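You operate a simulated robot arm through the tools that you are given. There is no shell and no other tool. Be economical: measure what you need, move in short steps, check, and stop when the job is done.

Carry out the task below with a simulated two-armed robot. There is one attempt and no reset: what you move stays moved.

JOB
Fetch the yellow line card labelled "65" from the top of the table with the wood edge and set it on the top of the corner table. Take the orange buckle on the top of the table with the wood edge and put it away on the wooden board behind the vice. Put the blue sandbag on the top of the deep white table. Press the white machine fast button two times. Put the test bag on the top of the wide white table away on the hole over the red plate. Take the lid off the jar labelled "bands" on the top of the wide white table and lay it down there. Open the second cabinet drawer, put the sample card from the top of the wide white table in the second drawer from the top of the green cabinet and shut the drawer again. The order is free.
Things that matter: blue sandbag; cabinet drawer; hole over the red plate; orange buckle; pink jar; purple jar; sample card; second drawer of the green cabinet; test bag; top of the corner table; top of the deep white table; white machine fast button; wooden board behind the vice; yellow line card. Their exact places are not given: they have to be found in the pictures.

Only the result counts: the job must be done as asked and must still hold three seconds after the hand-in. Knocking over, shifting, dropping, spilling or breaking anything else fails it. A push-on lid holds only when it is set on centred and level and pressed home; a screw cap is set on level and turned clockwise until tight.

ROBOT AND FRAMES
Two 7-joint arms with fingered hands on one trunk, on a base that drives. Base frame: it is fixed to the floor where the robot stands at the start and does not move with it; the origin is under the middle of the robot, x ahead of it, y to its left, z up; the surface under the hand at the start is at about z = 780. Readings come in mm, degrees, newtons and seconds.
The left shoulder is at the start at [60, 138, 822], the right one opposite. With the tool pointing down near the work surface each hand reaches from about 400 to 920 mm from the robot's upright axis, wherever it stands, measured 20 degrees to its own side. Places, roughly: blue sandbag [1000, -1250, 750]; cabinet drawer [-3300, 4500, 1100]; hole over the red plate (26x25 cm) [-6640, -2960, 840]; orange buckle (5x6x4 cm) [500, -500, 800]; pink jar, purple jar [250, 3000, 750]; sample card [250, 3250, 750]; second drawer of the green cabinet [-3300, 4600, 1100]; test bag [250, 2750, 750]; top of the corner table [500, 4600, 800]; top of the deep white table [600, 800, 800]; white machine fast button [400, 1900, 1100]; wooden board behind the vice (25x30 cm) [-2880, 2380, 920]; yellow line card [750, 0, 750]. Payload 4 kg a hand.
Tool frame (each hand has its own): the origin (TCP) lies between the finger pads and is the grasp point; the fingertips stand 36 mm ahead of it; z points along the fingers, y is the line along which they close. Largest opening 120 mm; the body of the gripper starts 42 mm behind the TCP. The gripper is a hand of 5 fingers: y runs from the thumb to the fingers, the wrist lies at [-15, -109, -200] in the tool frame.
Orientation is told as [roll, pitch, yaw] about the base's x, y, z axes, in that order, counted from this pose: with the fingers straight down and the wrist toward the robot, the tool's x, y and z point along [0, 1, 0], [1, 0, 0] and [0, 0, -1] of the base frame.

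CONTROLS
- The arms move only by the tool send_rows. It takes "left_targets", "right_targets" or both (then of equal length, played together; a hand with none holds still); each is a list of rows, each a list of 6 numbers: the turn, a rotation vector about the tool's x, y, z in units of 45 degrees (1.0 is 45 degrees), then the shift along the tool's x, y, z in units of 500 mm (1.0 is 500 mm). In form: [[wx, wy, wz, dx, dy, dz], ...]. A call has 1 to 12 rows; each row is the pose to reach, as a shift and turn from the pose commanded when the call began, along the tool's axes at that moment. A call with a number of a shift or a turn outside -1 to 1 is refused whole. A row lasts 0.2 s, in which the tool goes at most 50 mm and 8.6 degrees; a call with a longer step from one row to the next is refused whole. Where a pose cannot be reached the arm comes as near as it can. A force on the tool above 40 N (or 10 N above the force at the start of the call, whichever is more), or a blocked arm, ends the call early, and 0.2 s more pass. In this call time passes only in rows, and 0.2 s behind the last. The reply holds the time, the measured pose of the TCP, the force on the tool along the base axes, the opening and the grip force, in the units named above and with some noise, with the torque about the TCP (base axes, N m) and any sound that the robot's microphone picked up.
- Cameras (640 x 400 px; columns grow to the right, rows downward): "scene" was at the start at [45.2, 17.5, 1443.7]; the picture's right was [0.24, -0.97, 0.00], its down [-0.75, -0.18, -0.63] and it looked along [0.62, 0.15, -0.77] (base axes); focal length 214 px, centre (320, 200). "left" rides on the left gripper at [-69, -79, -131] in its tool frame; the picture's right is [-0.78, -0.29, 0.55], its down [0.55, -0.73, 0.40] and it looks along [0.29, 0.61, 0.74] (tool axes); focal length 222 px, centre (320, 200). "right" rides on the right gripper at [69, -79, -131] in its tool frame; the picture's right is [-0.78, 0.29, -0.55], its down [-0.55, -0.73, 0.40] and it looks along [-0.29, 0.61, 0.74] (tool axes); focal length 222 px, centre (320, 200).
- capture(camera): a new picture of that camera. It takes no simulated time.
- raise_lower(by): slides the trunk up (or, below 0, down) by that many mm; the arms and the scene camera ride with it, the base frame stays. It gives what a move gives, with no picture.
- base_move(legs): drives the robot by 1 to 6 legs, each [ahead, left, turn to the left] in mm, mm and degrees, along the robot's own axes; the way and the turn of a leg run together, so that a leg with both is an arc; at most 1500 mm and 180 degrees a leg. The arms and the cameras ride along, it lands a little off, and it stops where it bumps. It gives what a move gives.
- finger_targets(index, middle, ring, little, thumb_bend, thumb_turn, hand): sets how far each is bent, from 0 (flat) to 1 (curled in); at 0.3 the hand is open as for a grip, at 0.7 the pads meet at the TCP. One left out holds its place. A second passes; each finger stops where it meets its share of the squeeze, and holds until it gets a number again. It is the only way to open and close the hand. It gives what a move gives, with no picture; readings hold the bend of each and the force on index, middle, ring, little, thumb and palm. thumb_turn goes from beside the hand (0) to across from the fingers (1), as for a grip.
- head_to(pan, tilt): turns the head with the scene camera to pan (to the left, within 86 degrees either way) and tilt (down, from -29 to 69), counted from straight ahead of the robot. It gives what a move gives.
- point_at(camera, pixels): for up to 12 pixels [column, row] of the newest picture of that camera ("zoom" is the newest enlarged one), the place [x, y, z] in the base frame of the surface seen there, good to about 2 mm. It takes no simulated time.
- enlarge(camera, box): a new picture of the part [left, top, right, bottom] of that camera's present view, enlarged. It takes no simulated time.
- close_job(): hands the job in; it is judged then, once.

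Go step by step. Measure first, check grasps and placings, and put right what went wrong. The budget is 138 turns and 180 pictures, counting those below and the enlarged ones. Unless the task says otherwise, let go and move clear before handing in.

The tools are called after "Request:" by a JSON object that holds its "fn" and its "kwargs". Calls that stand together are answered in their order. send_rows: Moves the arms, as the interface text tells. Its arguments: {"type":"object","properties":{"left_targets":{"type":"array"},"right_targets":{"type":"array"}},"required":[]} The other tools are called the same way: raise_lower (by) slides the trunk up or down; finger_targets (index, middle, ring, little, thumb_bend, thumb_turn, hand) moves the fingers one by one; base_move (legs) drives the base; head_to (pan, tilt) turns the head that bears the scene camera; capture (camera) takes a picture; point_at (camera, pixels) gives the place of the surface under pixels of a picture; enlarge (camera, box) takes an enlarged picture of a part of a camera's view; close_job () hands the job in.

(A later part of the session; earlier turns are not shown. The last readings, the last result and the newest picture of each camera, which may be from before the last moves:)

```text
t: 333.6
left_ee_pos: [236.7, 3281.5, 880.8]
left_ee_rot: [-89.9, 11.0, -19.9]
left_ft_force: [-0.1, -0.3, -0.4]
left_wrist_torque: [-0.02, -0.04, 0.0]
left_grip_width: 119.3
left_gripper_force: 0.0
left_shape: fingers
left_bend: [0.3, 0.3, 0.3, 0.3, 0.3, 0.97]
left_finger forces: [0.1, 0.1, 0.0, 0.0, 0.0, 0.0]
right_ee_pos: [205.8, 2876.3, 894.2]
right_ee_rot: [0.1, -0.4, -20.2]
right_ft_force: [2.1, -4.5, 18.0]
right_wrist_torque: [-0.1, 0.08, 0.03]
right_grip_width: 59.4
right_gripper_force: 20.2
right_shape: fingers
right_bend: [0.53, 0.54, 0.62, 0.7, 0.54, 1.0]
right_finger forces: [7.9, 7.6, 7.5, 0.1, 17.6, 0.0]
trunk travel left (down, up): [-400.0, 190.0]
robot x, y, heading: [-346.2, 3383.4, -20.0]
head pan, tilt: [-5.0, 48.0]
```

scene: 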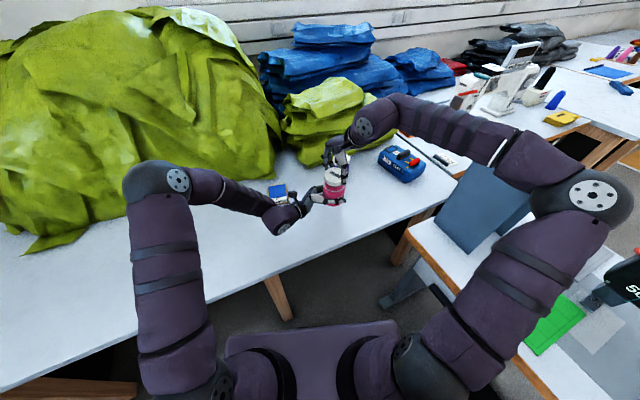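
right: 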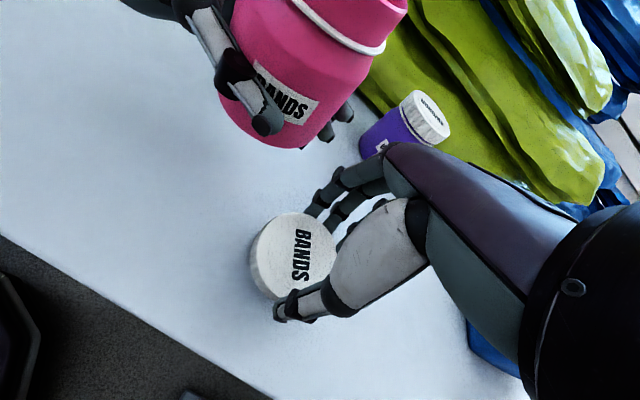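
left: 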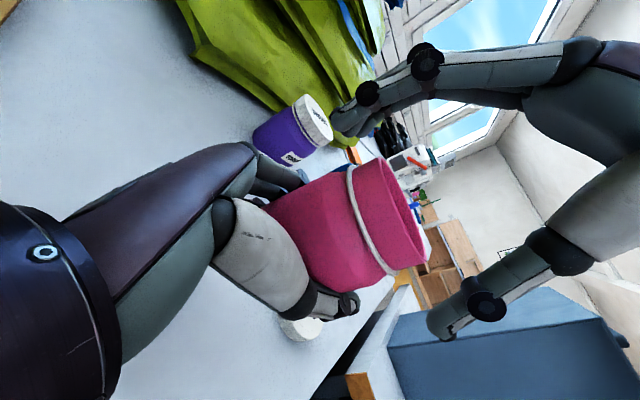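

Contact made. Ease up 2 mm and release.

Request:
{"fn": "send_rows", "kwargs": {"right_targets": [[0, 0, 0, 0, 0, -0.003]]}}

Request:
{"fn": "finger_targets", "kwargs": {"hand": "right", "index": 0.3, "middle": 0.3, "ring": 0.3, "little": 0.3, "thumb_bend": 0.3}}

Request:
{"fn": "send_rows", "kwargs": {"right_targets": [[0, 0, 0, 0, 0, -0.06], [0, 0, 0, 0, 0, -0.14], [0, 0, 0, 0, 0, -0.22], [0, 0, 0, 0, 0, -0.28]]}}

Request:
{"fn": "enlarge", "kwargs": {"camera": "scene", "box": [270, 120, 430, 240]}}

Request:
{"fn": "capture", "kwargs": {"camera": "left"}}

```text
t: 334.1
left_ee_pos: [235.7, 3281.8, 880.3]
left_ee_rot: [-90.0, 11.0, -20.0]
left_ft_force: [-0.2, -0.8, -0.2]
left_wrist_torque: [-0.01, 0.01, -0.03]
left_grip_width: 119.3
left_gripper_force: 0.2
left_shape: fingers
left_bend: [0.3, 0.3, 0.3, 0.3, 0.3, 0.97]
left_finger forces: [0.0, 0.0, 0.1, 0.0, 0.1, 0.1]
right_ee_pos: [206.2, 2874.2, 895.4]
right_ee_rot: [0.2, -0.3, -20.3]
right_ft_force: [4.6, -4.2, 17.7]
right_wrist_torque: [-0.13, -0.03, -0.01]
right_grip_width: 59.4
right_gripper_force: 20.8
right_shape: fingers
right_bend: [0.53, 0.54, 0.62, 0.7, 0.54, 1.0]
right_finger forces: [8.4, 8.1, 7.6, 0.1, 17.4, 0.0]
trunk travel left (down, up): [-400.0, 190.0]
robot x, y, heading: [-345.4, 3378.0, -19.9]
head pan, tilt: [-5.0, 48.0]
```

```text
t: 335.1
left_ee_pos: [235.4, 3280.8, 879.9]
left_ee_rot: [-89.8, 11.1, -20.1]
left_ft_force: [0.3, -1.1, 0.4]
left_wrist_torque: [0.0, -0.02, -0.02]
left_grip_width: 119.2
left_gripper_force: 0.0
left_shape: fingers
left_bend: [0.3, 0.3, 0.3, 0.3, 0.3, 0.97]
left_finger forces: [0.0, 0.1, 0.0, 0.0, 0.0, 0.0]
right_ee_pos: [204.7, 2874.0, 892.6]
right_ee_rot: [0.1, 0.0, -20.2]
right_ft_force: [0.7, -0.1, -0.7]
right_wrist_torque: [-0.04, 0.0, 0.0]
right_grip_width: 118.6
right_gripper_force: 0.1
right_shape: fingers
right_bend: [0.3, 0.3, 0.3, 0.3, 0.3, 0.97]
right_finger forces: [0.0, 0.0, 0.0, 0.1, 0.1, 0.1]
trunk travel left (down, up): [-400.0, 190.0]
robot x, y, heading: [-346.2, 3380.1, -20.0]
head pan, tilt: [-5.0, 48.0]
```

```text
t: 336.1
left_ee_pos: [237.7, 3280.8, 879.6]
left_ee_rot: [-89.9, 11.0, -19.9]
left_ft_force: [-0.3, -0.8, -0.4]
left_wrist_torque: [0.04, 0.0, -0.02]
left_grip_width: 119.2
left_gripper_force: 0.0
left_shape: fingers
left_bend: [0.3, 0.3, 0.3, 0.3, 0.3, 0.97]
left_finger forces: [0.0, 0.1, 0.0, 0.0, 0.0, 0.0]
right_ee_pos: [207.1, 2874.2, 1033.7]
right_ee_rot: [0.1, 0.0, -20.1]
right_ft_force: [0.9, 0.1, 0.5]
right_wrist_torque: [0.01, 0.0, 0.0]
right_grip_width: 118.8
right_gripper_force: 0.0
right_shape: fingers
right_bend: [0.3, 0.3, 0.3, 0.3, 0.3, 0.97]
right_finger forces: [0.0, 0.0, 0.0, 0.1, 0.1, 0.1]
trunk travel left (down, up): [-400.0, 190.0]
robot x, y, heading: [-344.3, 3380.0, -20.1]
head pan, tilt: [-5.0, 48.0]
```

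```text
3.33 times, centred on (350, 180) of scene
```

zoom: 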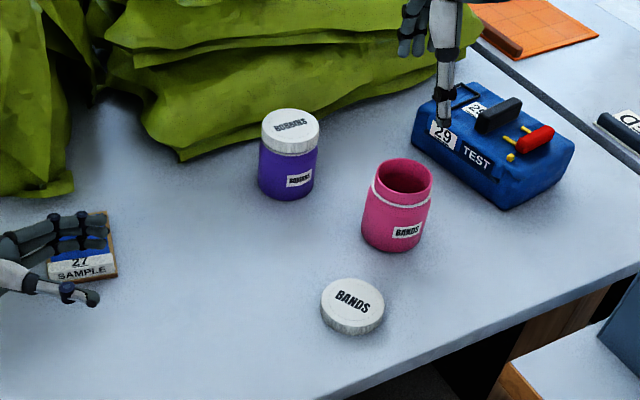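

```text
49 pictures are left
```

left: 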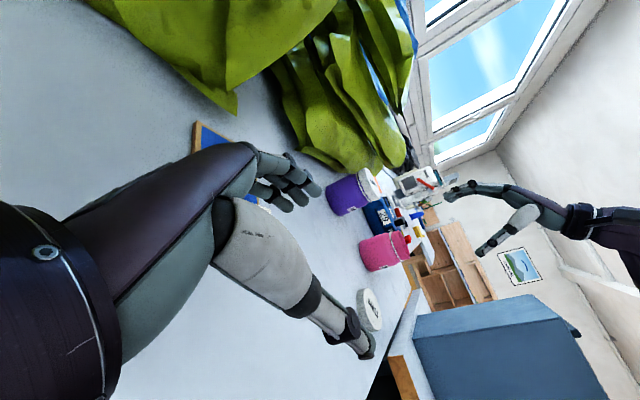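

The open jar stands upright and the lid lies beside it. Next: sample card with the left hand — raise it, turn it fingers-down, retract the right, and measure the card.

Request:
{"fn": "send_rows", "kwargs": {"left_targets": [[0, 0, 0.08, -0.08, 0, -0.02], [0, 0, 0.16, -0.16, 0, -0.04], [0, 0, 0.24, -0.24, 0, -0.06], [0, 0, 0.24, -0.32, 0, -0.08]], "right_targets": [[0, 0, 0, 0, -0.09, 0], [0, 0, 0, 0, -0.18, 0], [0, 0, 0, 0, -0.27, 0], [0, 0, 0, 0, -0.36, 0]]}}

Request:
{"fn": "send_rows", "kwargs": {"left_targets": [[0, 0.167, 0, 0, 0, 0], [0, 0.333, 0, 0, 0, 0], [0, 0.5, 0, 0, 0, 0], [0, 0.667, 0, 0, 0, 0], [0, 0.833, 0, 0, 0, 0], [0, 1, 0, 0, 0, 0]]}}

Request:
{"fn": "send_rows", "kwargs": {"left_targets": [[0, 0.167, 0, 0, 0, 0], [0, 0.333, 0, 0, 0, 0], [0, 0.5, 0, 0, 0, 0], [0, 0.667, 0, 0, 0, 0], [0, 0.833, 0, 0, 0, 0], [0, 1, 0, 0, 0, 0]]}}

Request:
{"fn": "enlarge", "kwargs": {"camera": "scene", "box": [230, 150, 350, 250]}}

Request:
{"fn": "capture", "kwargs": {"camera": "left"}}

```text
t: 337.1
left_ee_pos: [281.5, 3307.6, 1037.9]
left_ee_rot: [-90.0, 0.2, -19.9]
left_ft_force: [-0.1, -0.2, 1.4]
left_wrist_torque: [0.0, -0.02, -0.01]
left_grip_width: 119.3
left_gripper_force: 0.1
left_shape: fingers
left_bend: [0.3, 0.3, 0.3, 0.3, 0.3, 0.97]
left_finger forces: [0.1, 0.0, 0.0, 0.0, 0.0, 0.0]
right_ee_pos: [34.2, 2936.8, 1031.5]
right_ee_rot: [0.2, -0.2, -20.1]
right_ft_force: [0.1, -0.4, 0.7]
right_wrist_torque: [0.03, 0.04, 0.01]
right_grip_width: 118.7
right_gripper_force: 0.1
right_shape: fingers
right_bend: [0.3, 0.3, 0.3, 0.3, 0.3, 0.97]
right_finger forces: [0.0, 0.0, 0.1, 0.0, 0.0, 0.0]
trunk travel left (down, up): [-400.0, 190.0]
robot x, y, heading: [-343.6, 3380.5, -20.1]
head pan, tilt: [-5.0, 48.0]
```

```text
t: 338.4
left_ee_pos: [280.4, 3307.0, 1036.9]
left_ee_rot: [-44.7, 0.3, -20.0]
left_ft_force: [0.8, 0.0, 0.5]
left_wrist_torque: [-0.03, -0.01, 0.0]
left_grip_width: 119.0
left_gripper_force: 0.1
left_shape: fingers
left_bend: [0.3, 0.3, 0.3, 0.3, 0.3, 0.97]
left_finger forces: [0.1, 0.0, 0.0, 0.0, 0.1, 0.0]
right_ee_pos: [35.2, 2937.6, 1032.8]
right_ee_rot: [0.1, -0.1, -20.2]
right_ft_force: [0.8, -0.7, -0.2]
right_wrist_torque: [-0.02, -0.01, 0.0]
right_grip_width: 119.0
right_gripper_force: 0.0
right_shape: fingers
right_bend: [0.3, 0.3, 0.3, 0.3, 0.3, 0.97]
right_finger forces: [0.0, 0.0, 0.0, 0.1, 0.1, 0.0]
trunk travel left (down, up): [-400.0, 190.0]
robot x, y, heading: [-347.0, 3383.3, -20.5]
head pan, tilt: [-5.0, 48.0]
```

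```text
t: 339.9
left_ee_pos: [280.7, 3304.7, 1038.0]
left_ee_rot: [0.1, 0.2, -19.9]
left_ft_force: [0.0, 0.0, -0.1]
left_wrist_torque: [0.01, -0.01, -0.02]
left_grip_width: 119.3
left_gripper_force: 0.0
left_shape: fingers
left_bend: [0.3, 0.3, 0.3, 0.3, 0.3, 0.97]
left_finger forces: [0.0, 0.0, 0.1, 0.0, 0.1, 0.0]
right_ee_pos: [34.3, 2936.1, 1032.6]
right_ee_rot: [0.1, 0.0, -20.2]
right_ft_force: [-0.2, -0.7, 0.5]
right_wrist_torque: [0.0, 0.04, -0.01]
right_grip_width: 119.0
right_gripper_force: 0.0
right_shape: fingers
right_bend: [0.3, 0.3, 0.3, 0.3, 0.3, 0.97]
right_finger forces: [0.0, 0.1, 0.0, 0.0, 0.0, 0.0]
trunk travel left (down, up): [-400.0, 190.0]
robot x, y, heading: [-345.3, 3379.8, -19.9]
head pan, tilt: [-5.0, 48.0]
```

```text
4.00 times, centred on (290, 200) of scene
```

zoom: 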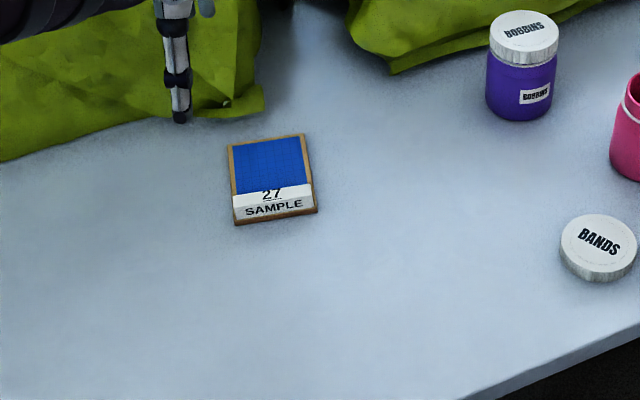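

```text
47 pictures are left
```

left: 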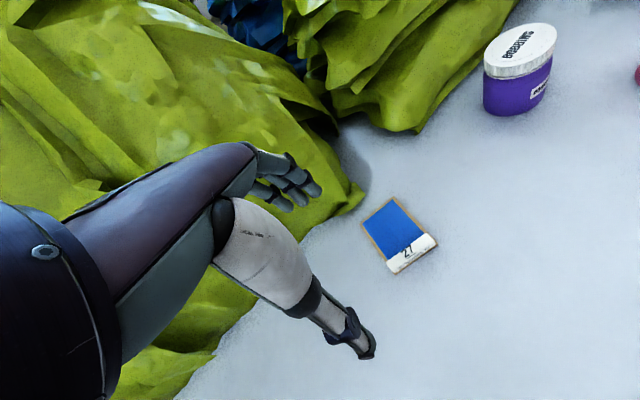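

Request:
{"fn": "point_at", "kwargs": {"camera": "zoom", "pixels": [[231, 147], [304, 137], [236, 218], [315, 208], [235, 195], [312, 185], [265, 165], [275, 200], [262, 100], [235, 115]]}}

```text
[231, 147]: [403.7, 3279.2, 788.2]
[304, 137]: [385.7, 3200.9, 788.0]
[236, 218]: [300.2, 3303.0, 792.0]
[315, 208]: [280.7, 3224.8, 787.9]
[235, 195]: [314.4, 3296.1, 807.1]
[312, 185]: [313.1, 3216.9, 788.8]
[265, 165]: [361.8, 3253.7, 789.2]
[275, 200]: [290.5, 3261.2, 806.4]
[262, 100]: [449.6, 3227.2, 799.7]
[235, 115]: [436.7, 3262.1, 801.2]
```

The sample card is a flat board (780–789) with a raised holder (to 807) along its front at x≈285–310. I'll pinch the holder front-to-back with the left hand.

Request:
{"fn": "send_rows", "kwargs": {"left_targets": [[0, 0, -0.08, -0.035, 0.033, 0], [0, 0, -0.156, -0.067, 0.065, 0], [0, 0, -0.156, -0.067, 0.065, 0.09], [0, 0, -0.156, -0.067, 0.065, 0.18], [0, 0, -0.156, -0.067, 0.065, 0.27], [0, 0, -0.156, -0.067, 0.065, 0.36], [0, 0, -0.156, -0.067, 0.065, 0.405]]}}

Request:
{"fn": "finger_targets", "kwargs": {"hand": "left", "index": 0.75, "middle": 0.75, "ring": 0.75, "little": 0.75, "thumb_bend": 0.7}}

Request:
{"fn": "capture", "kwargs": {"camera": "left"}}

Request:
{"fn": "enlarge", "kwargs": {"camera": "scene", "box": [230, 150, 350, 250]}}

```text
t: 341.4
left_ee_pos: [300.0, 3263.3, 832.7]
left_ee_rot: [0.1, 0.3, -13.0]
left_ft_force: [0.4, -0.9, 0.0]
left_wrist_torque: [-0.01, 0.02, 0.03]
left_grip_width: 119.4
left_gripper_force: 0.1
left_shape: fingers
left_bend: [0.3, 0.3, 0.3, 0.3, 0.3, 0.97]
left_finger forces: [0.0, 0.0, 0.1, 0.0, 0.1, 0.1]
right_ee_pos: [36.5, 2937.9, 1033.0]
right_ee_rot: [0.1, 0.0, -20.2]
right_ft_force: [0.4, -0.2, -0.7]
right_wrist_torque: [-0.03, 0.02, -0.01]
right_grip_width: 118.9
right_gripper_force: 0.0
right_shape: fingers
right_bend: [0.3, 0.3, 0.3, 0.3, 0.3, 0.97]
right_finger forces: [0.1, 0.1, 0.0, 0.1, 0.0, 0.0]
trunk travel left (down, up): [-400.0, 190.0]
robot x, y, heading: [-342.1, 3381.4, -20.3]
head pan, tilt: [-5.0, 48.0]
```

```text
t: 342.4
left_ee_pos: [298.4, 3263.0, 832.3]
left_ee_rot: [0.1, 0.3, -13.0]
left_ft_force: [0.7, -0.6, 0.0]
left_wrist_torque: [0.01, 0.0, 0.0]
left_grip_width: 13.5
left_gripper_force: 11.4
left_shape: fingers
left_bend: [0.74, 0.74, 0.75, 0.75, 0.64, 1.0]
left_finger forces: [5.3, 6.5, 0.0, 0.0, 11.8, 0.0]
right_ee_pos: [36.9, 2938.3, 1031.2]
right_ee_rot: [0.1, -0.1, -20.2]
right_ft_force: [0.1, -1.1, -0.1]
right_wrist_torque: [0.03, 0.0, 0.0]
right_grip_width: 118.9
right_gripper_force: 0.0
right_shape: fingers
right_bend: [0.3, 0.3, 0.3, 0.3, 0.3, 0.97]
right_finger forces: [0.1, 0.1, 0.0, 0.0, 0.0, 0.0]
trunk travel left (down, up): [-400.0, 190.0]
robot x, y, heading: [-350.0, 3380.8, -20.1]
head pan, tilt: [-5.0, 48.0]
```

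```text
46 pictures are left
```

left: 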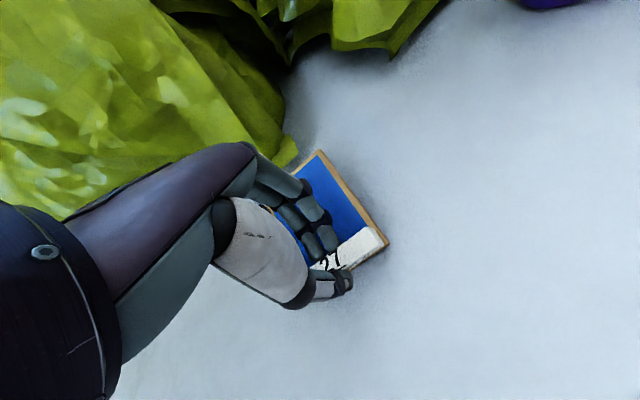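

```text
4.00 times, centred on (290, 200) of scene
```

zoom: 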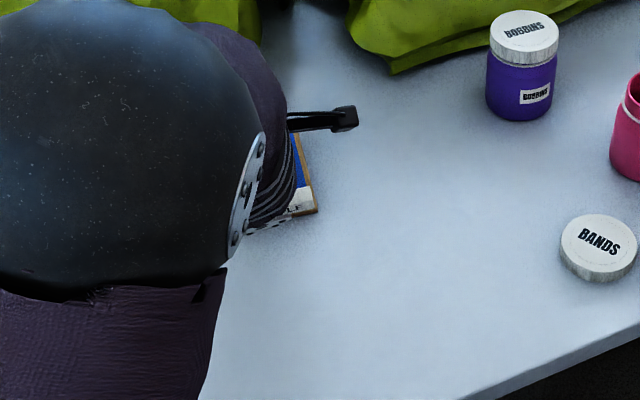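

Holder pinched (13 mm). Squeeze a bit more and lift.

Request:
{"fn": "finger_targets", "kwargs": {"hand": "left", "index": 0.85, "middle": 0.85, "ring": 0.8, "thumb_bend": 0.8}}

Request:
{"fn": "send_rows", "kwargs": {"left_targets": [[0, 0, 0, 0, 0, -0.04], [0, 0, 0, 0, 0, -0.1], [0, 0, 0, 0, 0, -0.18], [0, 0, 0, 0, 0, -0.27], [0, 0, 0, 0, 0, -0.36], [0, 0, 0, 0, 0, -0.42], [0, 0, 0, 0, -0.09, -0.42], [0, 0, 0, 0, -0.18, -0.42], [0, 0, 0, 0, -0.26, -0.42]]}}

Request:
{"fn": "capture", "kwargs": {"camera": "left"}}

```text
t: 343.4
left_ee_pos: [300.3, 3262.4, 832.3]
left_ee_rot: [0.1, 0.2, -12.9]
left_ft_force: [-0.9, 0.9, -0.6]
left_wrist_torque: [0.04, 0.02, -0.02]
left_grip_width: 12.2
left_gripper_force: 15.2
left_shape: fingers
left_bend: [0.77, 0.84, 0.8, 0.75, 0.69, 1.0]
left_finger forces: [15.4, 0.0, 0.1, 0.1, 15.4, 0.0]
right_ee_pos: [34.8, 2936.9, 1031.9]
right_ee_rot: [0.1, 0.0, -20.3]
right_ft_force: [0.0, 0.5, -1.4]
right_wrist_torque: [-0.01, -0.02, -0.06]
right_grip_width: 118.9
right_gripper_force: 0.1
right_shape: fingers
right_bend: [0.3, 0.3, 0.3, 0.3, 0.3, 0.97]
right_finger forces: [0.0, 0.0, 0.0, 0.1, 0.1, 0.0]
trunk travel left (down, up): [-400.0, 190.0]
robot x, y, heading: [-344.1, 3382.1, -20.3]
head pan, tilt: [-5.0, 48.0]
```

```text
t: 345.4
left_ee_pos: [170.8, 3293.0, 1042.2]
left_ee_rot: [0.2, 0.2, -13.0]
left_ft_force: [-0.4, 0.1, -0.3]
left_wrist_torque: [0.01, 0.0, 0.01]
left_grip_width: 11.5
left_gripper_force: 15.2
left_shape: fingers
left_bend: [0.77, 0.84, 0.8, 0.75, 0.69, 1.0]
left_finger forces: [15.3, 0.0, 0.0, 0.0, 15.2, 0.1]
right_ee_pos: [34.8, 2937.3, 1032.3]
right_ee_rot: [0.1, -0.1, -20.2]
right_ft_force: [0.4, -0.2, -0.6]
right_wrist_torque: [0.0, -0.02, -0.04]
right_grip_width: 119.0
right_gripper_force: 0.0
right_shape: fingers
right_bend: [0.3, 0.3, 0.3, 0.3, 0.3, 0.97]
right_finger forces: [0.0, 0.0, 0.0, 0.0, 0.1, 0.0]
trunk travel left (down, up): [-400.0, 190.0]
robot x, y, heading: [-343.4, 3380.0, -20.2]
head pan, tilt: [-5.0, 48.0]
```

```text
44 pictures are left
```

left: 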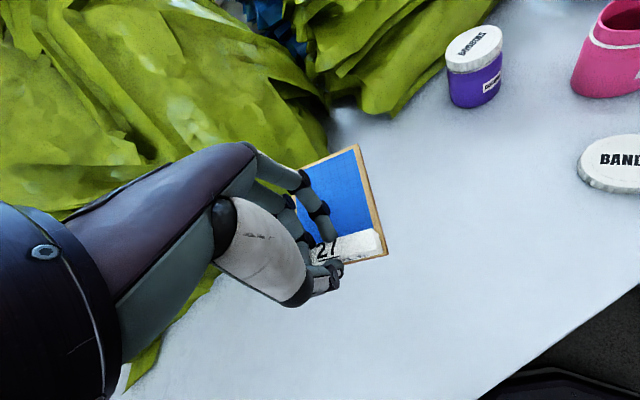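

Card held level by thumb and index. Drive to the green cabinet (keeping clear of the stool), turn to face it, and look.

Request:
{"fn": "base_move", "kwargs": {"legs": [[0, 0, 20], [0, 260, 0], [-1450, 0, 0], [-1450, 0, 0], [-190, 0, 0], [0, 0, 90]]}}

Request:
{"fn": "head_to", "kwargs": {"pan": -5, "tilt": 25}}

Request:
{"fn": "capture", "kwargs": {"camera": "scene"}}

Request:
{"fn": "capture", "kwargs": {"camera": "left"}}

```text
t: 367.1
left_ee_pos: [-3541.4, 4174.5, 1042.6]
left_ee_rot: [0.1, 0.1, 96.8]
left_ft_force: [-0.6, 0.8, -0.6]
left_wrist_torque: [-0.05, 0.0, 0.0]
left_grip_width: 11.1
left_gripper_force: 15.4
left_shape: fingers
left_bend: [0.77, 0.84, 0.8, 0.75, 0.69, 1.0]
left_finger forces: [14.7, 0.1, 0.0, 0.0, 14.8, 0.0]
right_ee_pos: [-3162.4, 4166.2, 1032.0]
right_ee_rot: [0.0, 0.0, 89.7]
right_ft_force: [0.2, 0.3, -0.3]
right_wrist_torque: [-0.02, 0.05, 0.01]
right_grip_width: 119.2
right_gripper_force: 0.1
right_shape: fingers
right_bend: [0.3, 0.3, 0.3, 0.3, 0.3, 0.97]
right_finger forces: [0.0, 0.0, 0.1, 0.0, 0.0, 0.0]
trunk travel left (down, up): [-400.0, 190.0]
robot x, y, heading: [-3454.3, 3659.3, 89.5]
head pan, tilt: [-5.0, 48.0]
```

```text
t: 367.9
left_ee_pos: [-3543.3, 4174.0, 1042.2]
left_ee_rot: [0.2, 0.2, 97.0]
left_ft_force: [0.5, -0.8, -1.1]
left_wrist_torque: [0.0, -0.02, -0.02]
left_grip_width: 10.9
left_gripper_force: 14.3
left_shape: fingers
left_bend: [0.77, 0.84, 0.8, 0.75, 0.69, 1.0]
left_finger forces: [14.7, 0.0, 0.1, 0.0, 14.7, 0.0]
right_ee_pos: [-3162.0, 4166.4, 1031.3]
right_ee_rot: [0.1, -0.1, 89.7]
right_ft_force: [-0.1, 0.1, 0.1]
right_wrist_torque: [0.02, 0.0, 0.05]
right_grip_width: 119.0
right_gripper_force: 0.0
right_shape: fingers
right_bend: [0.3, 0.3, 0.3, 0.3, 0.3, 0.97]
right_finger forces: [0.0, 0.0, 0.0, 0.0, 0.1, 0.0]
trunk travel left (down, up): [-400.0, 190.0]
robot x, y, heading: [-3448.2, 3657.8, 89.7]
head pan, tilt: [-5.0, 25.0]
```

```text
43 pictures are left
```

scene: 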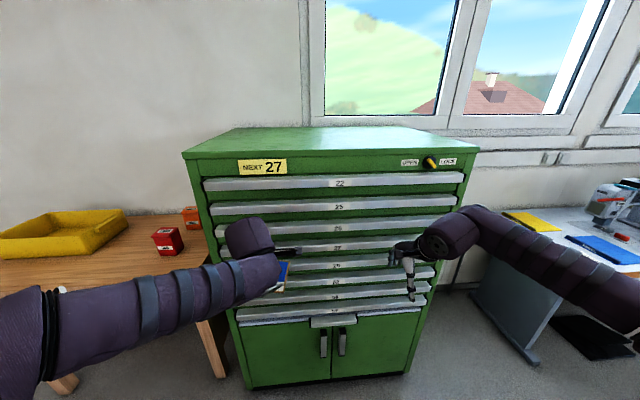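

```text
42 pictures are left
```

left: 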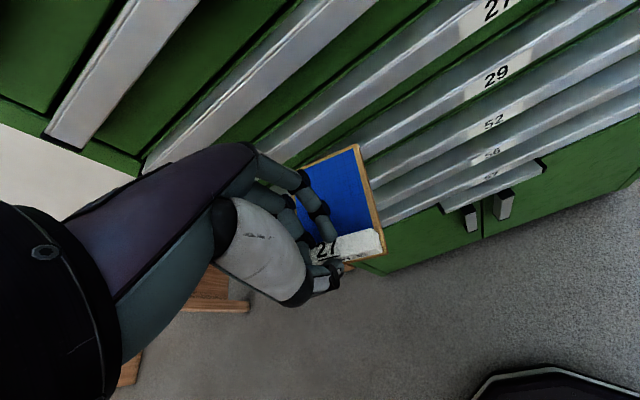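

Labels run 22, 25, … from the top; the second drawer is the "25" one. There's a knob at (430,162) marked OPEN/LOCK; enlarge it and the second handle.

Request:
{"fn": "enlarge", "kwargs": {"camera": "scene", "box": [380, 140, 476, 200]}}

Request:
{"fn": "enlarge", "kwargs": {"camera": "scene", "box": [280, 160, 400, 235]}}

Request:
{"fn": "point_at", "kwargs": {"camera": "scene", "pixels": [[340, 178], [340, 187], [340, 200], [340, 204], [340, 207], [340, 212], [340, 222], [340, 228], [215, 208], [458, 199], [431, 163], [340, 217]]}}

```text
6.67 times, centred on (428, 170) of scene
```

zoom: 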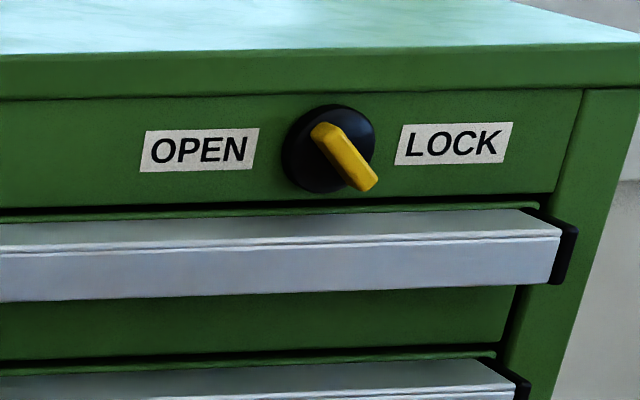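

```text
5.33 times, centred on (340, 198) of scene
```

zoom: 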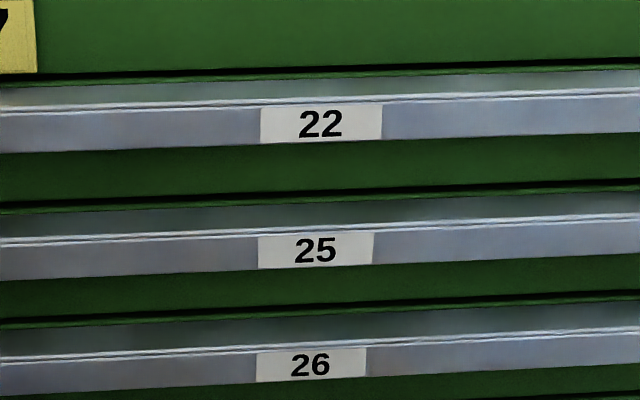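

```text
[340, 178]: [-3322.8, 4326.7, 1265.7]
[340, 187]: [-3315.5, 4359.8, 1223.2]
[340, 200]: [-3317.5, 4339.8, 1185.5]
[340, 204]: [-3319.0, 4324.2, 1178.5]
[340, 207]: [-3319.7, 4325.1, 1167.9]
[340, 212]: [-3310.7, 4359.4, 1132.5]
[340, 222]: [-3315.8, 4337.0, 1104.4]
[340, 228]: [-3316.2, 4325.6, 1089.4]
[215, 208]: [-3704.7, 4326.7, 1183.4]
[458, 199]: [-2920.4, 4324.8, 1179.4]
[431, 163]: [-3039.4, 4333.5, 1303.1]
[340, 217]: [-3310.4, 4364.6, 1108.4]
```

Second handle: front face y≈4325, z 1165–1181, ledge back to y≈4360. I'll raise the trunk, turn the right hand forward and preshape it at the handle's centre; also probe the lock knob.

Request:
{"fn": "point_at", "kwargs": {"camera": "scene", "pixels": [[428.5, 160], [430, 162], [432, 165], [434.5, 167.5], [425, 162], [436, 160], [341, 177], [341, 182]]}}

Request:
{"fn": "raise_lower", "kwargs": {"by": 185}}

Request:
{"fn": "send_rows", "kwargs": {"right_targets": [[-0.167, 0, 0, 0.055, 0, 0.015], [-0.333, 0, 0, 0.11, 0, 0.03], [-0.5, 0, 0, 0.165, 0, 0.045], [-0.667, 0, 0, 0.22, 0, 0.06], [-0.833, 0, 0, 0.27, 0, 0.075], [-1, 0, 0, 0.314, 0, 0.086]]}}

Request:
{"fn": "send_rows", "kwargs": {"right_targets": [[-0.167, 0, 0, 0, 0, 0], [-0.333, 0, 0, 0, 0, 0], [-0.5, 0, 0, 0, 0, 0], [-0.667, 0, 0, 0, 0, 0], [-0.833, 0, 0, 0, 0, 0], [-1, 0, 0, 0, 0, 0]]}}

Request:
{"fn": "finger_targets", "kwargs": {"hand": "right", "index": 0.53, "middle": 0.53, "ring": 0.53, "little": 0.53, "thumb_bend": 0.48}}

Request:
{"fn": "capture", "kwargs": {"camera": "scene"}}

Request:
{"fn": "capture", "kwargs": {"camera": "right"}}

```text
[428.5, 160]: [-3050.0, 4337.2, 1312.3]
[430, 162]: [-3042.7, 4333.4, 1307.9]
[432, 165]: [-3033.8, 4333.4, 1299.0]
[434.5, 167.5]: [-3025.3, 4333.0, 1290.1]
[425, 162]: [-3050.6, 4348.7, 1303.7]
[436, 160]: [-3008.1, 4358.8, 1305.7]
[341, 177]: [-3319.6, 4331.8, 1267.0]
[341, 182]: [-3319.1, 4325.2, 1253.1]
```

```text
t: 370.0
left_ee_pos: [-3541.6, 4173.8, 1227.3]
left_ee_rot: [0.1, 0.2, 96.8]
left_ft_force: [0.5, 1.1, -0.8]
left_wrist_torque: [0.0, -0.03, 0.03]
left_grip_width: 11.2
left_gripper_force: 14.9
left_shape: fingers
left_bend: [0.77, 0.84, 0.8, 0.75, 0.69, 1.0]
left_finger forces: [14.7, 0.0, 0.1, 0.0, 14.6, 0.0]
right_ee_pos: [-3161.9, 4167.8, 1216.7]
right_ee_rot: [0.1, 0.1, 89.7]
right_ft_force: [-0.5, 0.4, -0.5]
right_wrist_torque: [-0.02, -0.03, -0.04]
right_grip_width: 118.9
right_gripper_force: 0.2
right_shape: fingers
right_bend: [0.3, 0.3, 0.3, 0.3, 0.3, 0.97]
right_finger forces: [0.0, 0.0, 0.1, 0.0, 0.0, 0.0]
trunk travel left (down, up): [-585.0, 5.0]
robot x, y, heading: [-3453.5, 3656.7, 89.8]
head pan, tilt: [-5.0, 25.0]
```

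```text
t: 371.4
left_ee_pos: [-3543.7, 4175.4, 1227.3]
left_ee_rot: [0.2, 0.2, 96.9]
left_ft_force: [0.0, 0.3, -0.4]
left_wrist_torque: [0.0, -0.01, 0.0]
left_grip_width: 11.3
left_gripper_force: 15.2
left_shape: fingers
left_bend: [0.77, 0.84, 0.8, 0.75, 0.69, 1.0]
left_finger forces: [14.6, 0.0, 0.0, 0.0, 14.7, 0.0]
right_ee_pos: [-3322.1, 4167.7, 1174.6]
right_ee_rot: [-0.1, -45.2, 89.7]
right_ft_force: [0.0, 0.2, 0.0]
right_wrist_torque: [-0.01, -0.02, 0.02]
right_grip_width: 118.8
right_gripper_force: 0.1
right_shape: fingers
right_bend: [0.3, 0.3, 0.3, 0.3, 0.3, 0.97]
right_finger forces: [0.0, 0.1, 0.0, 0.0, 0.0, 0.0]
trunk travel left (down, up): [-585.0, 5.0]
robot x, y, heading: [-3451.1, 3658.5, 89.7]
head pan, tilt: [-5.0, 25.0]
```

```text
t: 372.8
left_ee_pos: [-3541.8, 4179.3, 1224.8]
left_ee_rot: [0.2, 0.4, 96.9]
left_ft_force: [-0.5, 0.6, -1.0]
left_wrist_torque: [-0.06, 0.04, 0.0]
left_grip_width: 11.1
left_gripper_force: 15.2
left_shape: fingers
left_bend: [0.77, 0.84, 0.8, 0.75, 0.69, 1.0]
left_finger forces: [14.8, 0.0, 0.0, 0.0, 14.8, 0.0]
right_ee_pos: [-3316.9, 4191.0, 1238.0]
right_ee_rot: [18.3, -67.6, 71.2]
right_ft_force: [0.2, 1.2, -0.1]
right_wrist_torque: [0.01, 0.02, 0.03]
right_grip_width: 119.2
right_gripper_force: 0.2
right_shape: fingers
right_bend: [0.3, 0.3, 0.3, 0.3, 0.3, 0.97]
right_finger forces: [0.0, 0.0, 0.0, 0.0, 0.0, 0.0]
right hand out of reach, approached as far as the arm can: row 1, 2, 3, 4, 5, 6
trunk travel left (down, up): [-585.0, 5.0]
robot x, y, heading: [-3449.3, 3658.3, 90.0]
head pan, tilt: [-5.0, 25.0]
```

```text
t: 373.8
left_ee_pos: [-3541.9, 4174.7, 1226.5]
left_ee_rot: [0.0, 0.2, 96.9]
left_ft_force: [-1.5, -0.3, -1.2]
left_wrist_torque: [-0.02, 0.0, -0.03]
left_grip_width: 11.2
left_gripper_force: 15.0
left_shape: fingers
left_bend: [0.77, 0.84, 0.8, 0.75, 0.69, 1.0]
left_finger forces: [14.7, 0.1, 0.1, 0.0, 14.9, 0.1]
right_ee_pos: [-3318.9, 4186.8, 1239.3]
right_ee_rot: [18.2, -67.7, 71.3]
right_ft_force: [0.7, -0.1, -0.4]
right_wrist_torque: [0.02, 0.0, 0.0]
right_grip_width: 58.7
right_gripper_force: 0.1
right_shape: fingers
right_bend: [0.53, 0.53, 0.53, 0.53, 0.48, 1.0]
right_finger forces: [0.1, 0.0, 0.0, 0.0, 0.1, 0.0]
trunk travel left (down, up): [-585.0, 5.0]
robot x, y, heading: [-3451.2, 3659.2, 89.9]
head pan, tilt: [-5.0, 25.0]
```

```text
39 pictures are left
```

scene: 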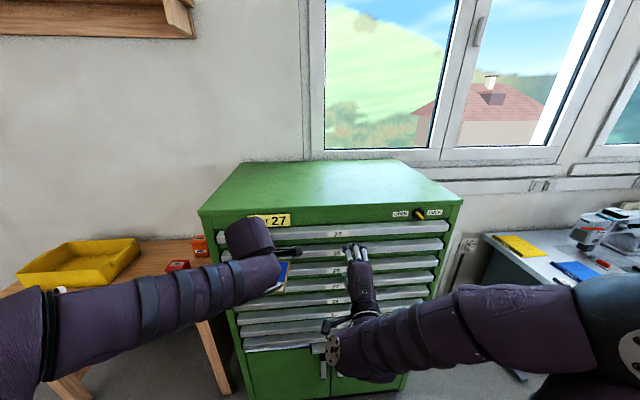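

```text
38 pictures are left
```

right: 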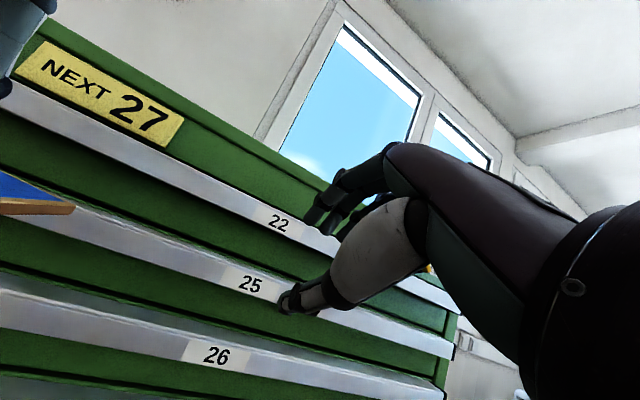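

The lock knob's state is unclear; try pulling. The hand needs more distance: back off 120 mm, then bring the hand (21° down-tilted, fine for the ledge) to just in front of handle "25".

Request:
{"fn": "base_move", "kwargs": {"legs": [[-120, 0, 0]]}}

Request:
{"fn": "send_rows", "kwargs": {"right_targets": [[0, 0, -0.05, 0, 0.014, 0.07], [0, 0, -0.1, 0, 0.028, 0.14], [0, 0, -0.156, 0, 0.042, 0.21], [0, 0, -0.156, 0, 0.056, 0.28], [0, 0, -0.156, 0, 0.07, 0.36]]}}

Request:
{"fn": "capture", "kwargs": {"camera": "right"}}

Request:
{"fn": "enlarge", "kwargs": {"camera": "scene", "box": [290, 190, 430, 290]}}

```text
t: 375.0
left_ee_pos: [-3543.1, 4052.4, 1228.7]
left_ee_rot: [0.1, 0.2, 96.9]
left_ft_force: [0.0, -0.8, 0.1]
left_wrist_torque: [0.03, -0.02, 0.02]
left_grip_width: 10.8
left_gripper_force: 14.8
left_shape: fingers
left_bend: [0.77, 0.84, 0.8, 0.75, 0.69, 1.0]
left_finger forces: [14.8, 0.0, 0.0, 0.1, 14.9, 0.0]
right_ee_pos: [-3320.9, 4064.9, 1239.6]
right_ee_rot: [18.2, -67.8, 71.3]
right_ft_force: [-0.6, -0.1, 0.0]
right_wrist_torque: [-0.01, -0.02, -0.02]
right_grip_width: 58.4
right_gripper_force: 0.0
right_shape: fingers
right_bend: [0.53, 0.53, 0.53, 0.53, 0.48, 1.0]
right_finger forces: [0.0, 0.1, 0.0, 0.1, 0.0, 0.0]
trunk travel left (down, up): [-585.0, 5.0]
robot x, y, heading: [-3450.4, 3536.0, 89.4]
head pan, tilt: [-5.0, 25.0]
```

```text
t: 376.2
left_ee_pos: [-3543.9, 4054.1, 1225.1]
left_ee_rot: [0.2, 0.3, 96.8]
left_ft_force: [1.1, 0.4, -0.4]
left_wrist_torque: [-0.04, -0.01, 0.0]
left_grip_width: 10.9
left_gripper_force: 14.8
left_shape: fingers
left_bend: [0.77, 0.84, 0.8, 0.75, 0.69, 1.0]
left_finger forces: [14.7, 0.1, 0.1, 0.1, 14.8, 0.0]
right_ee_pos: [-3317.0, 4248.3, 1205.3]
right_ee_rot: [0.5, -68.8, 90.3]
right_ft_force: [-0.5, 0.3, -0.9]
right_wrist_torque: [0.01, -0.04, 0.01]
right_grip_width: 58.5
right_gripper_force: 0.1
right_shape: fingers
right_bend: [0.53, 0.53, 0.53, 0.53, 0.48, 1.0]
right_finger forces: [0.0, 0.0, 0.0, 0.0, 0.0, 0.0]
trunk travel left (down, up): [-585.0, 5.0]
robot x, y, heading: [-3451.0, 3538.4, 89.7]
head pan, tilt: [-5.0, 25.0]
```

```text
37 pictures are left
```

right: 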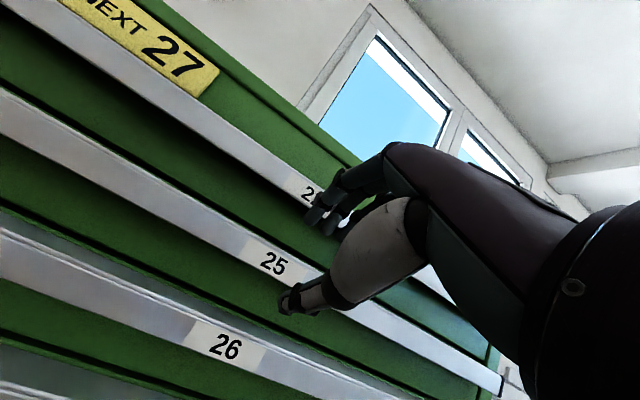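

```text
4.00 times, centred on (360, 240) of scene
```

zoom: 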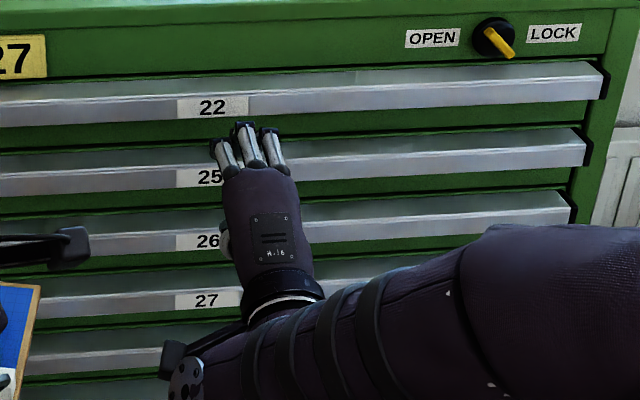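

Aligned with handle "25" (fingers above, thumb below). Advance, grip the ledge, and pull 60 mm.

Request:
{"fn": "send_rows", "kwargs": {"right_targets": [[0, 0, 0, 0, 0.001, 0.05], [0, 0, 0, 0, 0.002, 0.1], [0, 0, 0, 0, 0.002, 0.132]]}}

Request:
{"fn": "finger_targets", "kwargs": {"hand": "right", "index": 0.8, "middle": 0.8, "ring": 0.8, "little": 0.8, "thumb_bend": 0.75}}

Request:
{"fn": "send_rows", "kwargs": {"right_targets": [[0, 0, 0, 0, -0.014, -0.037], [0, 0, 0, 0, -0.029, -0.075], [0, 0, 0, 0, -0.043, -0.112]]}}

Request:
{"fn": "capture", "kwargs": {"camera": "right"}}

Request:
{"fn": "enlarge", "kwargs": {"camera": "scene", "box": [240, 190, 460, 330]}}

```text
t: 377.0
left_ee_pos: [-3543.2, 4051.8, 1227.7]
left_ee_rot: [0.2, 0.0, 96.9]
left_ft_force: [-0.1, 0.3, -0.7]
left_wrist_torque: [-0.02, -0.03, 0.01]
left_grip_width: 11.1
left_gripper_force: 14.6
left_shape: fingers
left_bend: [0.77, 0.84, 0.8, 0.75, 0.69, 1.0]
left_finger forces: [14.8, 0.1, 0.1, 0.1, 14.8, 0.1]
right_ee_pos: [-3318.4, 4306.3, 1181.0]
right_ee_rot: [0.6, -68.7, 90.3]
right_ft_force: [-1.8, -16.5, -8.4]
right_wrist_torque: [0.81, 0.11, -0.16]
right_grip_width: 58.7
right_gripper_force: 9.3
right_shape: fingers
right_bend: [0.53, 0.57, 0.53, 0.53, 0.48, 1.0]
right_finger forces: [0.1, 19.5, 0.0, 0.0, 0.0, 0.0]
trunk travel left (down, up): [-585.0, 5.0]
robot x, y, heading: [-3451.7, 3538.8, 89.6]
head pan, tilt: [-5.0, 25.0]
```

```text
t: 378.0
left_ee_pos: [-3543.5, 4052.2, 1229.0]
left_ee_rot: [0.2, 0.2, 96.9]
left_ft_force: [0.3, -0.6, -0.7]
left_wrist_torque: [-0.02, -0.01, -0.03]
left_grip_width: 11.3
left_gripper_force: 15.0
left_shape: fingers
left_bend: [0.77, 0.84, 0.8, 0.75, 0.69, 1.0]
left_finger forces: [14.8, 0.1, 0.1, 0.1, 14.8, 0.0]
right_ee_pos: [-3318.3, 4307.7, 1187.8]
right_ee_rot: [0.7, -69.3, 90.1]
right_ft_force: [1.5, 2.9, 23.9]
right_wrist_torque: [1.22, -0.53, -0.09]
right_grip_width: 25.7
right_gripper_force: 27.5
right_shape: fingers
right_bend: [0.64, 0.65, 0.65, 0.8, 0.63, 1.0]
right_finger forces: [11.3, 16.7, 13.7, 0.0, 14.0, 0.0]
trunk travel left (down, up): [-585.0, 5.0]
robot x, y, heading: [-3454.3, 3533.8, 89.9]
head pan, tilt: [-5.0, 25.0]
```

```text
t: 378.8
left_ee_pos: [-3542.7, 4050.9, 1228.7]
left_ee_rot: [0.1, 0.1, 96.9]
left_ft_force: [0.6, 1.3, 0.0]
left_wrist_torque: [0.01, -0.03, 0.0]
left_grip_width: 11.0
left_gripper_force: 14.9
left_shape: fingers
left_bend: [0.77, 0.84, 0.8, 0.75, 0.69, 1.0]
left_finger forces: [14.8, 0.0, 0.0, 0.0, 15.0, 0.0]
right_ee_pos: [-3318.7, 4247.0, 1186.7]
right_ee_rot: [0.7, -69.3, 89.9]
right_ft_force: [1.7, -1.6, 24.3]
right_wrist_torque: [1.14, -0.55, -0.15]
right_grip_width: 25.5
right_gripper_force: 28.2
right_shape: fingers
right_bend: [0.64, 0.64, 0.65, 0.8, 0.63, 1.0]
right_finger forces: [11.1, 14.5, 14.4, 0.0, 15.8, 0.0]
trunk travel left (down, up): [-585.0, 5.0]
robot x, y, heading: [-3448.2, 3538.1, 89.7]
head pan, tilt: [-5.0, 25.0]
```

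```text
35 pictures are left
```

right: 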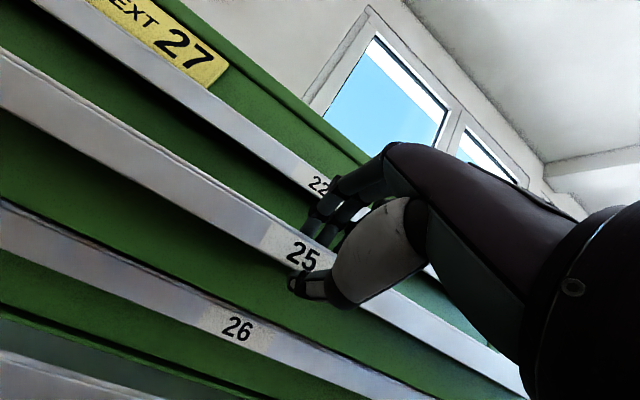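

```text
2.86 times, centred on (350, 260) of scene
```

zoom: 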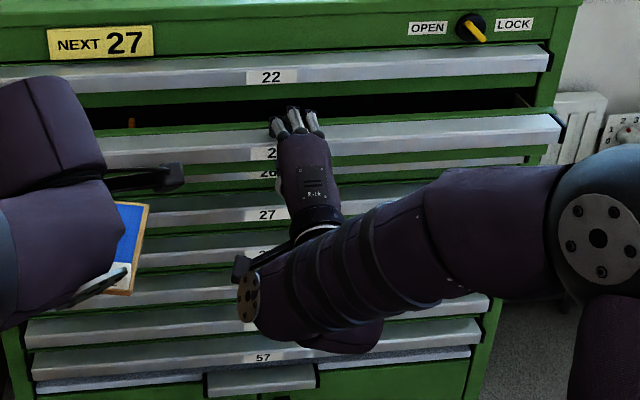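

The drawer slides easily. Pull 110 mm more with the arm and 130 mm by backing the base, then look inside.

Request:
{"fn": "send_rows", "kwargs": {"right_targets": [[0, 0, 0, 0, -0.014, -0.037], [0, 0, 0, 0, -0.029, -0.075], [0, 0, 0, 0, -0.043, -0.112], [0, 0, 0, 0, -0.058, -0.149], [0, 0, 0, 0, -0.078, -0.2]]}}

Request:
{"fn": "base_move", "kwargs": {"legs": [[-130, 0, 0]]}}

Request:
{"fn": "head_to", "kwargs": {"pan": 5, "tilt": 38}}

Request:
{"fn": "capture", "kwargs": {"camera": "scene"}}

Request:
{"fn": "point_at", "kwargs": {"camera": "scene", "pixels": [[240, 190], [260, 185], [250, 200], [280, 190], [300, 190], [300, 200], [320, 180], [220, 200]]}}

```text
t: 380.0
left_ee_pos: [-3545.0, 4050.6, 1229.7]
left_ee_rot: [0.0, 0.1, 96.9]
left_ft_force: [-0.5, 0.1, -0.4]
left_wrist_torque: [-0.01, -0.02, 0.04]
left_grip_width: 11.0
left_gripper_force: 14.7
left_shape: fingers
left_bend: [0.77, 0.84, 0.8, 0.75, 0.69, 1.0]
left_finger forces: [14.8, 0.1, 0.0, 0.0, 14.9, 0.0]
right_ee_pos: [-3318.0, 4138.6, 1186.9]
right_ee_rot: [0.6, -69.3, 90.3]
right_ft_force: [-5.3, -2.8, 27.2]
right_wrist_torque: [1.22, -0.58, 0.09]
right_grip_width: 25.4
right_gripper_force: 28.9
right_shape: fingers
right_bend: [0.63, 0.64, 0.64, 0.8, 0.63, 1.0]
right_finger forces: [11.8, 14.7, 15.2, 0.0, 15.1, 0.1]
trunk travel left (down, up): [-585.0, 5.0]
robot x, y, heading: [-3452.5, 3536.6, 89.7]
head pan, tilt: [-5.0, 25.0]
```

```text
t: 381.3
left_ee_pos: [-3543.2, 3922.7, 1228.8]
left_ee_rot: [0.0, 0.1, 96.8]
left_ft_force: [-0.7, -1.0, 0.2]
left_wrist_torque: [0.01, 0.04, 0.02]
left_grip_width: 11.0
left_gripper_force: 14.7
left_shape: fingers
left_bend: [0.77, 0.84, 0.8, 0.75, 0.69, 1.0]
left_finger forces: [15.0, 0.0, 0.0, 0.0, 14.9, 0.0]
right_ee_pos: [-3318.3, 4010.3, 1185.7]
right_ee_rot: [0.5, -69.3, 90.4]
right_ft_force: [-11.5, -0.1, 24.5]
right_wrist_torque: [1.16, -0.45, 0.38]
right_grip_width: 25.6
right_gripper_force: 26.4
right_shape: fingers
right_bend: [0.63, 0.64, 0.64, 0.8, 0.64, 1.0]
right_finger forces: [12.1, 13.1, 13.9, 0.0, 14.5, 0.0]
trunk travel left (down, up): [-585.0, 5.0]
robot x, y, heading: [-3454.6, 3408.2, 89.7]
head pan, tilt: [-5.0, 25.0]
```

```text
t: 382.0
left_ee_pos: [-3543.2, 3923.3, 1227.9]
left_ee_rot: [0.1, 0.1, 96.9]
left_ft_force: [0.9, -0.5, -0.6]
left_wrist_torque: [0.0, 0.01, 0.02]
left_grip_width: 11.0
left_gripper_force: 15.3
left_shape: fingers
left_bend: [0.77, 0.84, 0.8, 0.75, 0.69, 1.0]
left_finger forces: [15.0, 0.1, 0.0, 0.0, 15.0, 0.0]
right_ee_pos: [-3318.4, 4010.6, 1188.7]
right_ee_rot: [0.7, -69.5, 90.3]
right_ft_force: [-4.3, -1.1, 22.1]
right_wrist_torque: [0.94, -0.48, 0.15]
right_grip_width: 25.3
right_gripper_force: 26.1
right_shape: fingers
right_bend: [0.64, 0.65, 0.65, 0.8, 0.63, 1.0]
right_finger forces: [11.3, 12.9, 13.0, 0.0, 14.4, 0.0]
trunk travel left (down, up): [-585.0, 5.0]
robot x, y, heading: [-3451.9, 3409.8, 89.8]
head pan, tilt: [5.0, 38.0]
```

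```text
33 pictures are left
```

scene: 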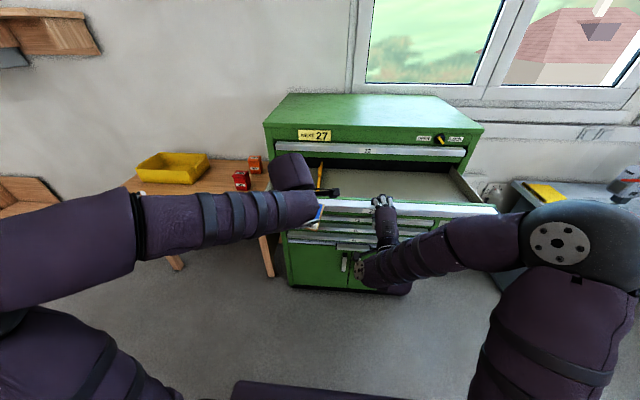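

```text
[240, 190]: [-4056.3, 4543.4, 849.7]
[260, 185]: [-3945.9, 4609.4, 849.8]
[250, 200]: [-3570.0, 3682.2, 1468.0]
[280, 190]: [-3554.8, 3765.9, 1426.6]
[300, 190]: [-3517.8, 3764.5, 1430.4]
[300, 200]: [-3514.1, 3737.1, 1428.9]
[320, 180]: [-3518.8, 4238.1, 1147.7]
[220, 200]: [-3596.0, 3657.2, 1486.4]
```

Request:
{"fn": "enlarge", "kwargs": {"camera": "scene", "box": [270, 130, 510, 270]}}

Request:
{"fn": "point_at", "kwargs": {"camera": "scene", "pixels": [[350, 180], [400, 180], [420, 195], [345, 192], [320, 168], [322, 187], [360, 170], [440, 205], [335, 185], [380, 190]]}}

```text
2.67 times, centred on (390, 200) of scene
```

zoom: 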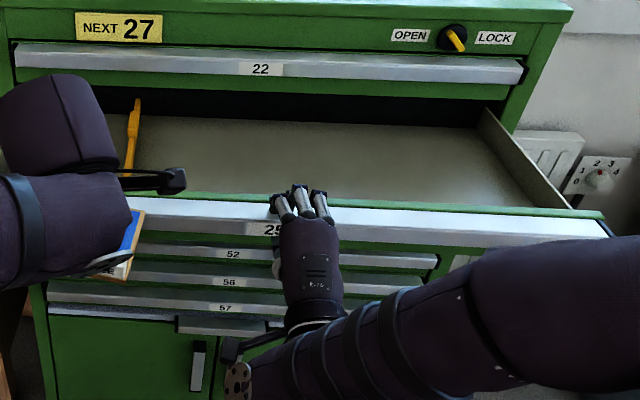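

```text
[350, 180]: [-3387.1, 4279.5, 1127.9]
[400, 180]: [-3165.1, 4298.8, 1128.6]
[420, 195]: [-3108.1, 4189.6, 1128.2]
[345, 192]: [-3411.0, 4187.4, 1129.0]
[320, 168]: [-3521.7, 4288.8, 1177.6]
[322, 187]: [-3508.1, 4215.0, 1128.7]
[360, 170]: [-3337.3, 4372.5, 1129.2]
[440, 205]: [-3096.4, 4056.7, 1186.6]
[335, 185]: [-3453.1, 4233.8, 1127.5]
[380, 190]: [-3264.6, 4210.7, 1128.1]
```

Drawer floor z≈1128, free at x −3450…−3100; walls to 1186. Bring the card in at x≈−3440, y≈4150 and lower it.

Request:
{"fn": "send_rows", "kwargs": {"left_targets": [[0, 0, 0.05, 0, 0, -0.07], [0, 0, 0.1, -0.045, 0.07, -0.07], [0, 0, 0.153, -0.09, 0.14, -0.07], [0, 0, 0.153, -0.135, 0.21, -0.07], [0, 0, 0.153, -0.18, 0.285, -0.07], [0, 0, 0.153, -0.22, 0.36, -0.07], [0, 0, 0.153, -0.26, 0.43, -0.07], [0, 0, 0.153, -0.26, 0.43, 0], [0, 0, 0.153, -0.26, 0.43, 0.06]]}}

Request:
{"fn": "enlarge", "kwargs": {"camera": "scene", "box": [270, 130, 510, 270]}}

Request:
{"fn": "capture", "kwargs": {"camera": "left"}}

```text
t: 384.0
left_ee_pos: [-3439.3, 4154.5, 1197.4]
left_ee_rot: [0.0, 0.1, 89.9]
left_ft_force: [-0.6, -0.3, 0.8]
left_wrist_torque: [0.02, -0.02, -0.01]
left_grip_width: 11.0
left_gripper_force: 15.1
left_shape: fingers
left_bend: [0.77, 0.84, 0.8, 0.75, 0.69, 1.0]
left_finger forces: [14.9, 0.0, 0.0, 0.0, 14.9, 0.0]
right_ee_pos: [-3318.4, 4010.1, 1188.0]
right_ee_rot: [0.4, -69.5, 90.5]
right_ft_force: [-6.9, 1.5, 25.8]
right_wrist_torque: [1.11, -0.47, 0.25]
right_grip_width: 25.6
right_gripper_force: 26.1
right_shape: fingers
right_bend: [0.64, 0.64, 0.65, 0.8, 0.63, 1.0]
right_finger forces: [12.4, 13.4, 13.7, 0.0, 14.2, 0.0]
trunk travel left (down, up): [-585.0, 5.0]
robot x, y, heading: [-3450.4, 3411.8, 89.7]
head pan, tilt: [5.0, 38.0]
```

```text
2.67 times, centred on (390, 200) of scene
```

zoom: 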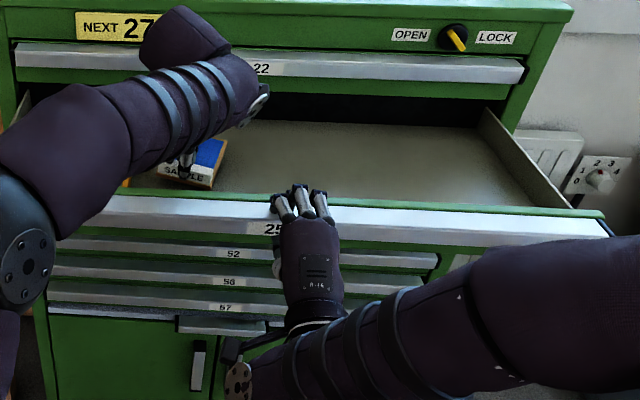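

```text
30 pictures are left
```

left: 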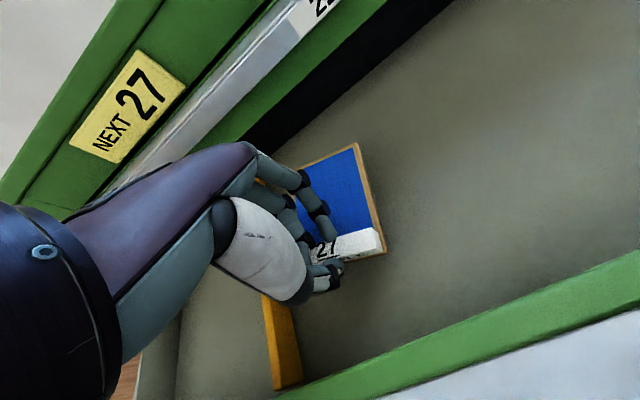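

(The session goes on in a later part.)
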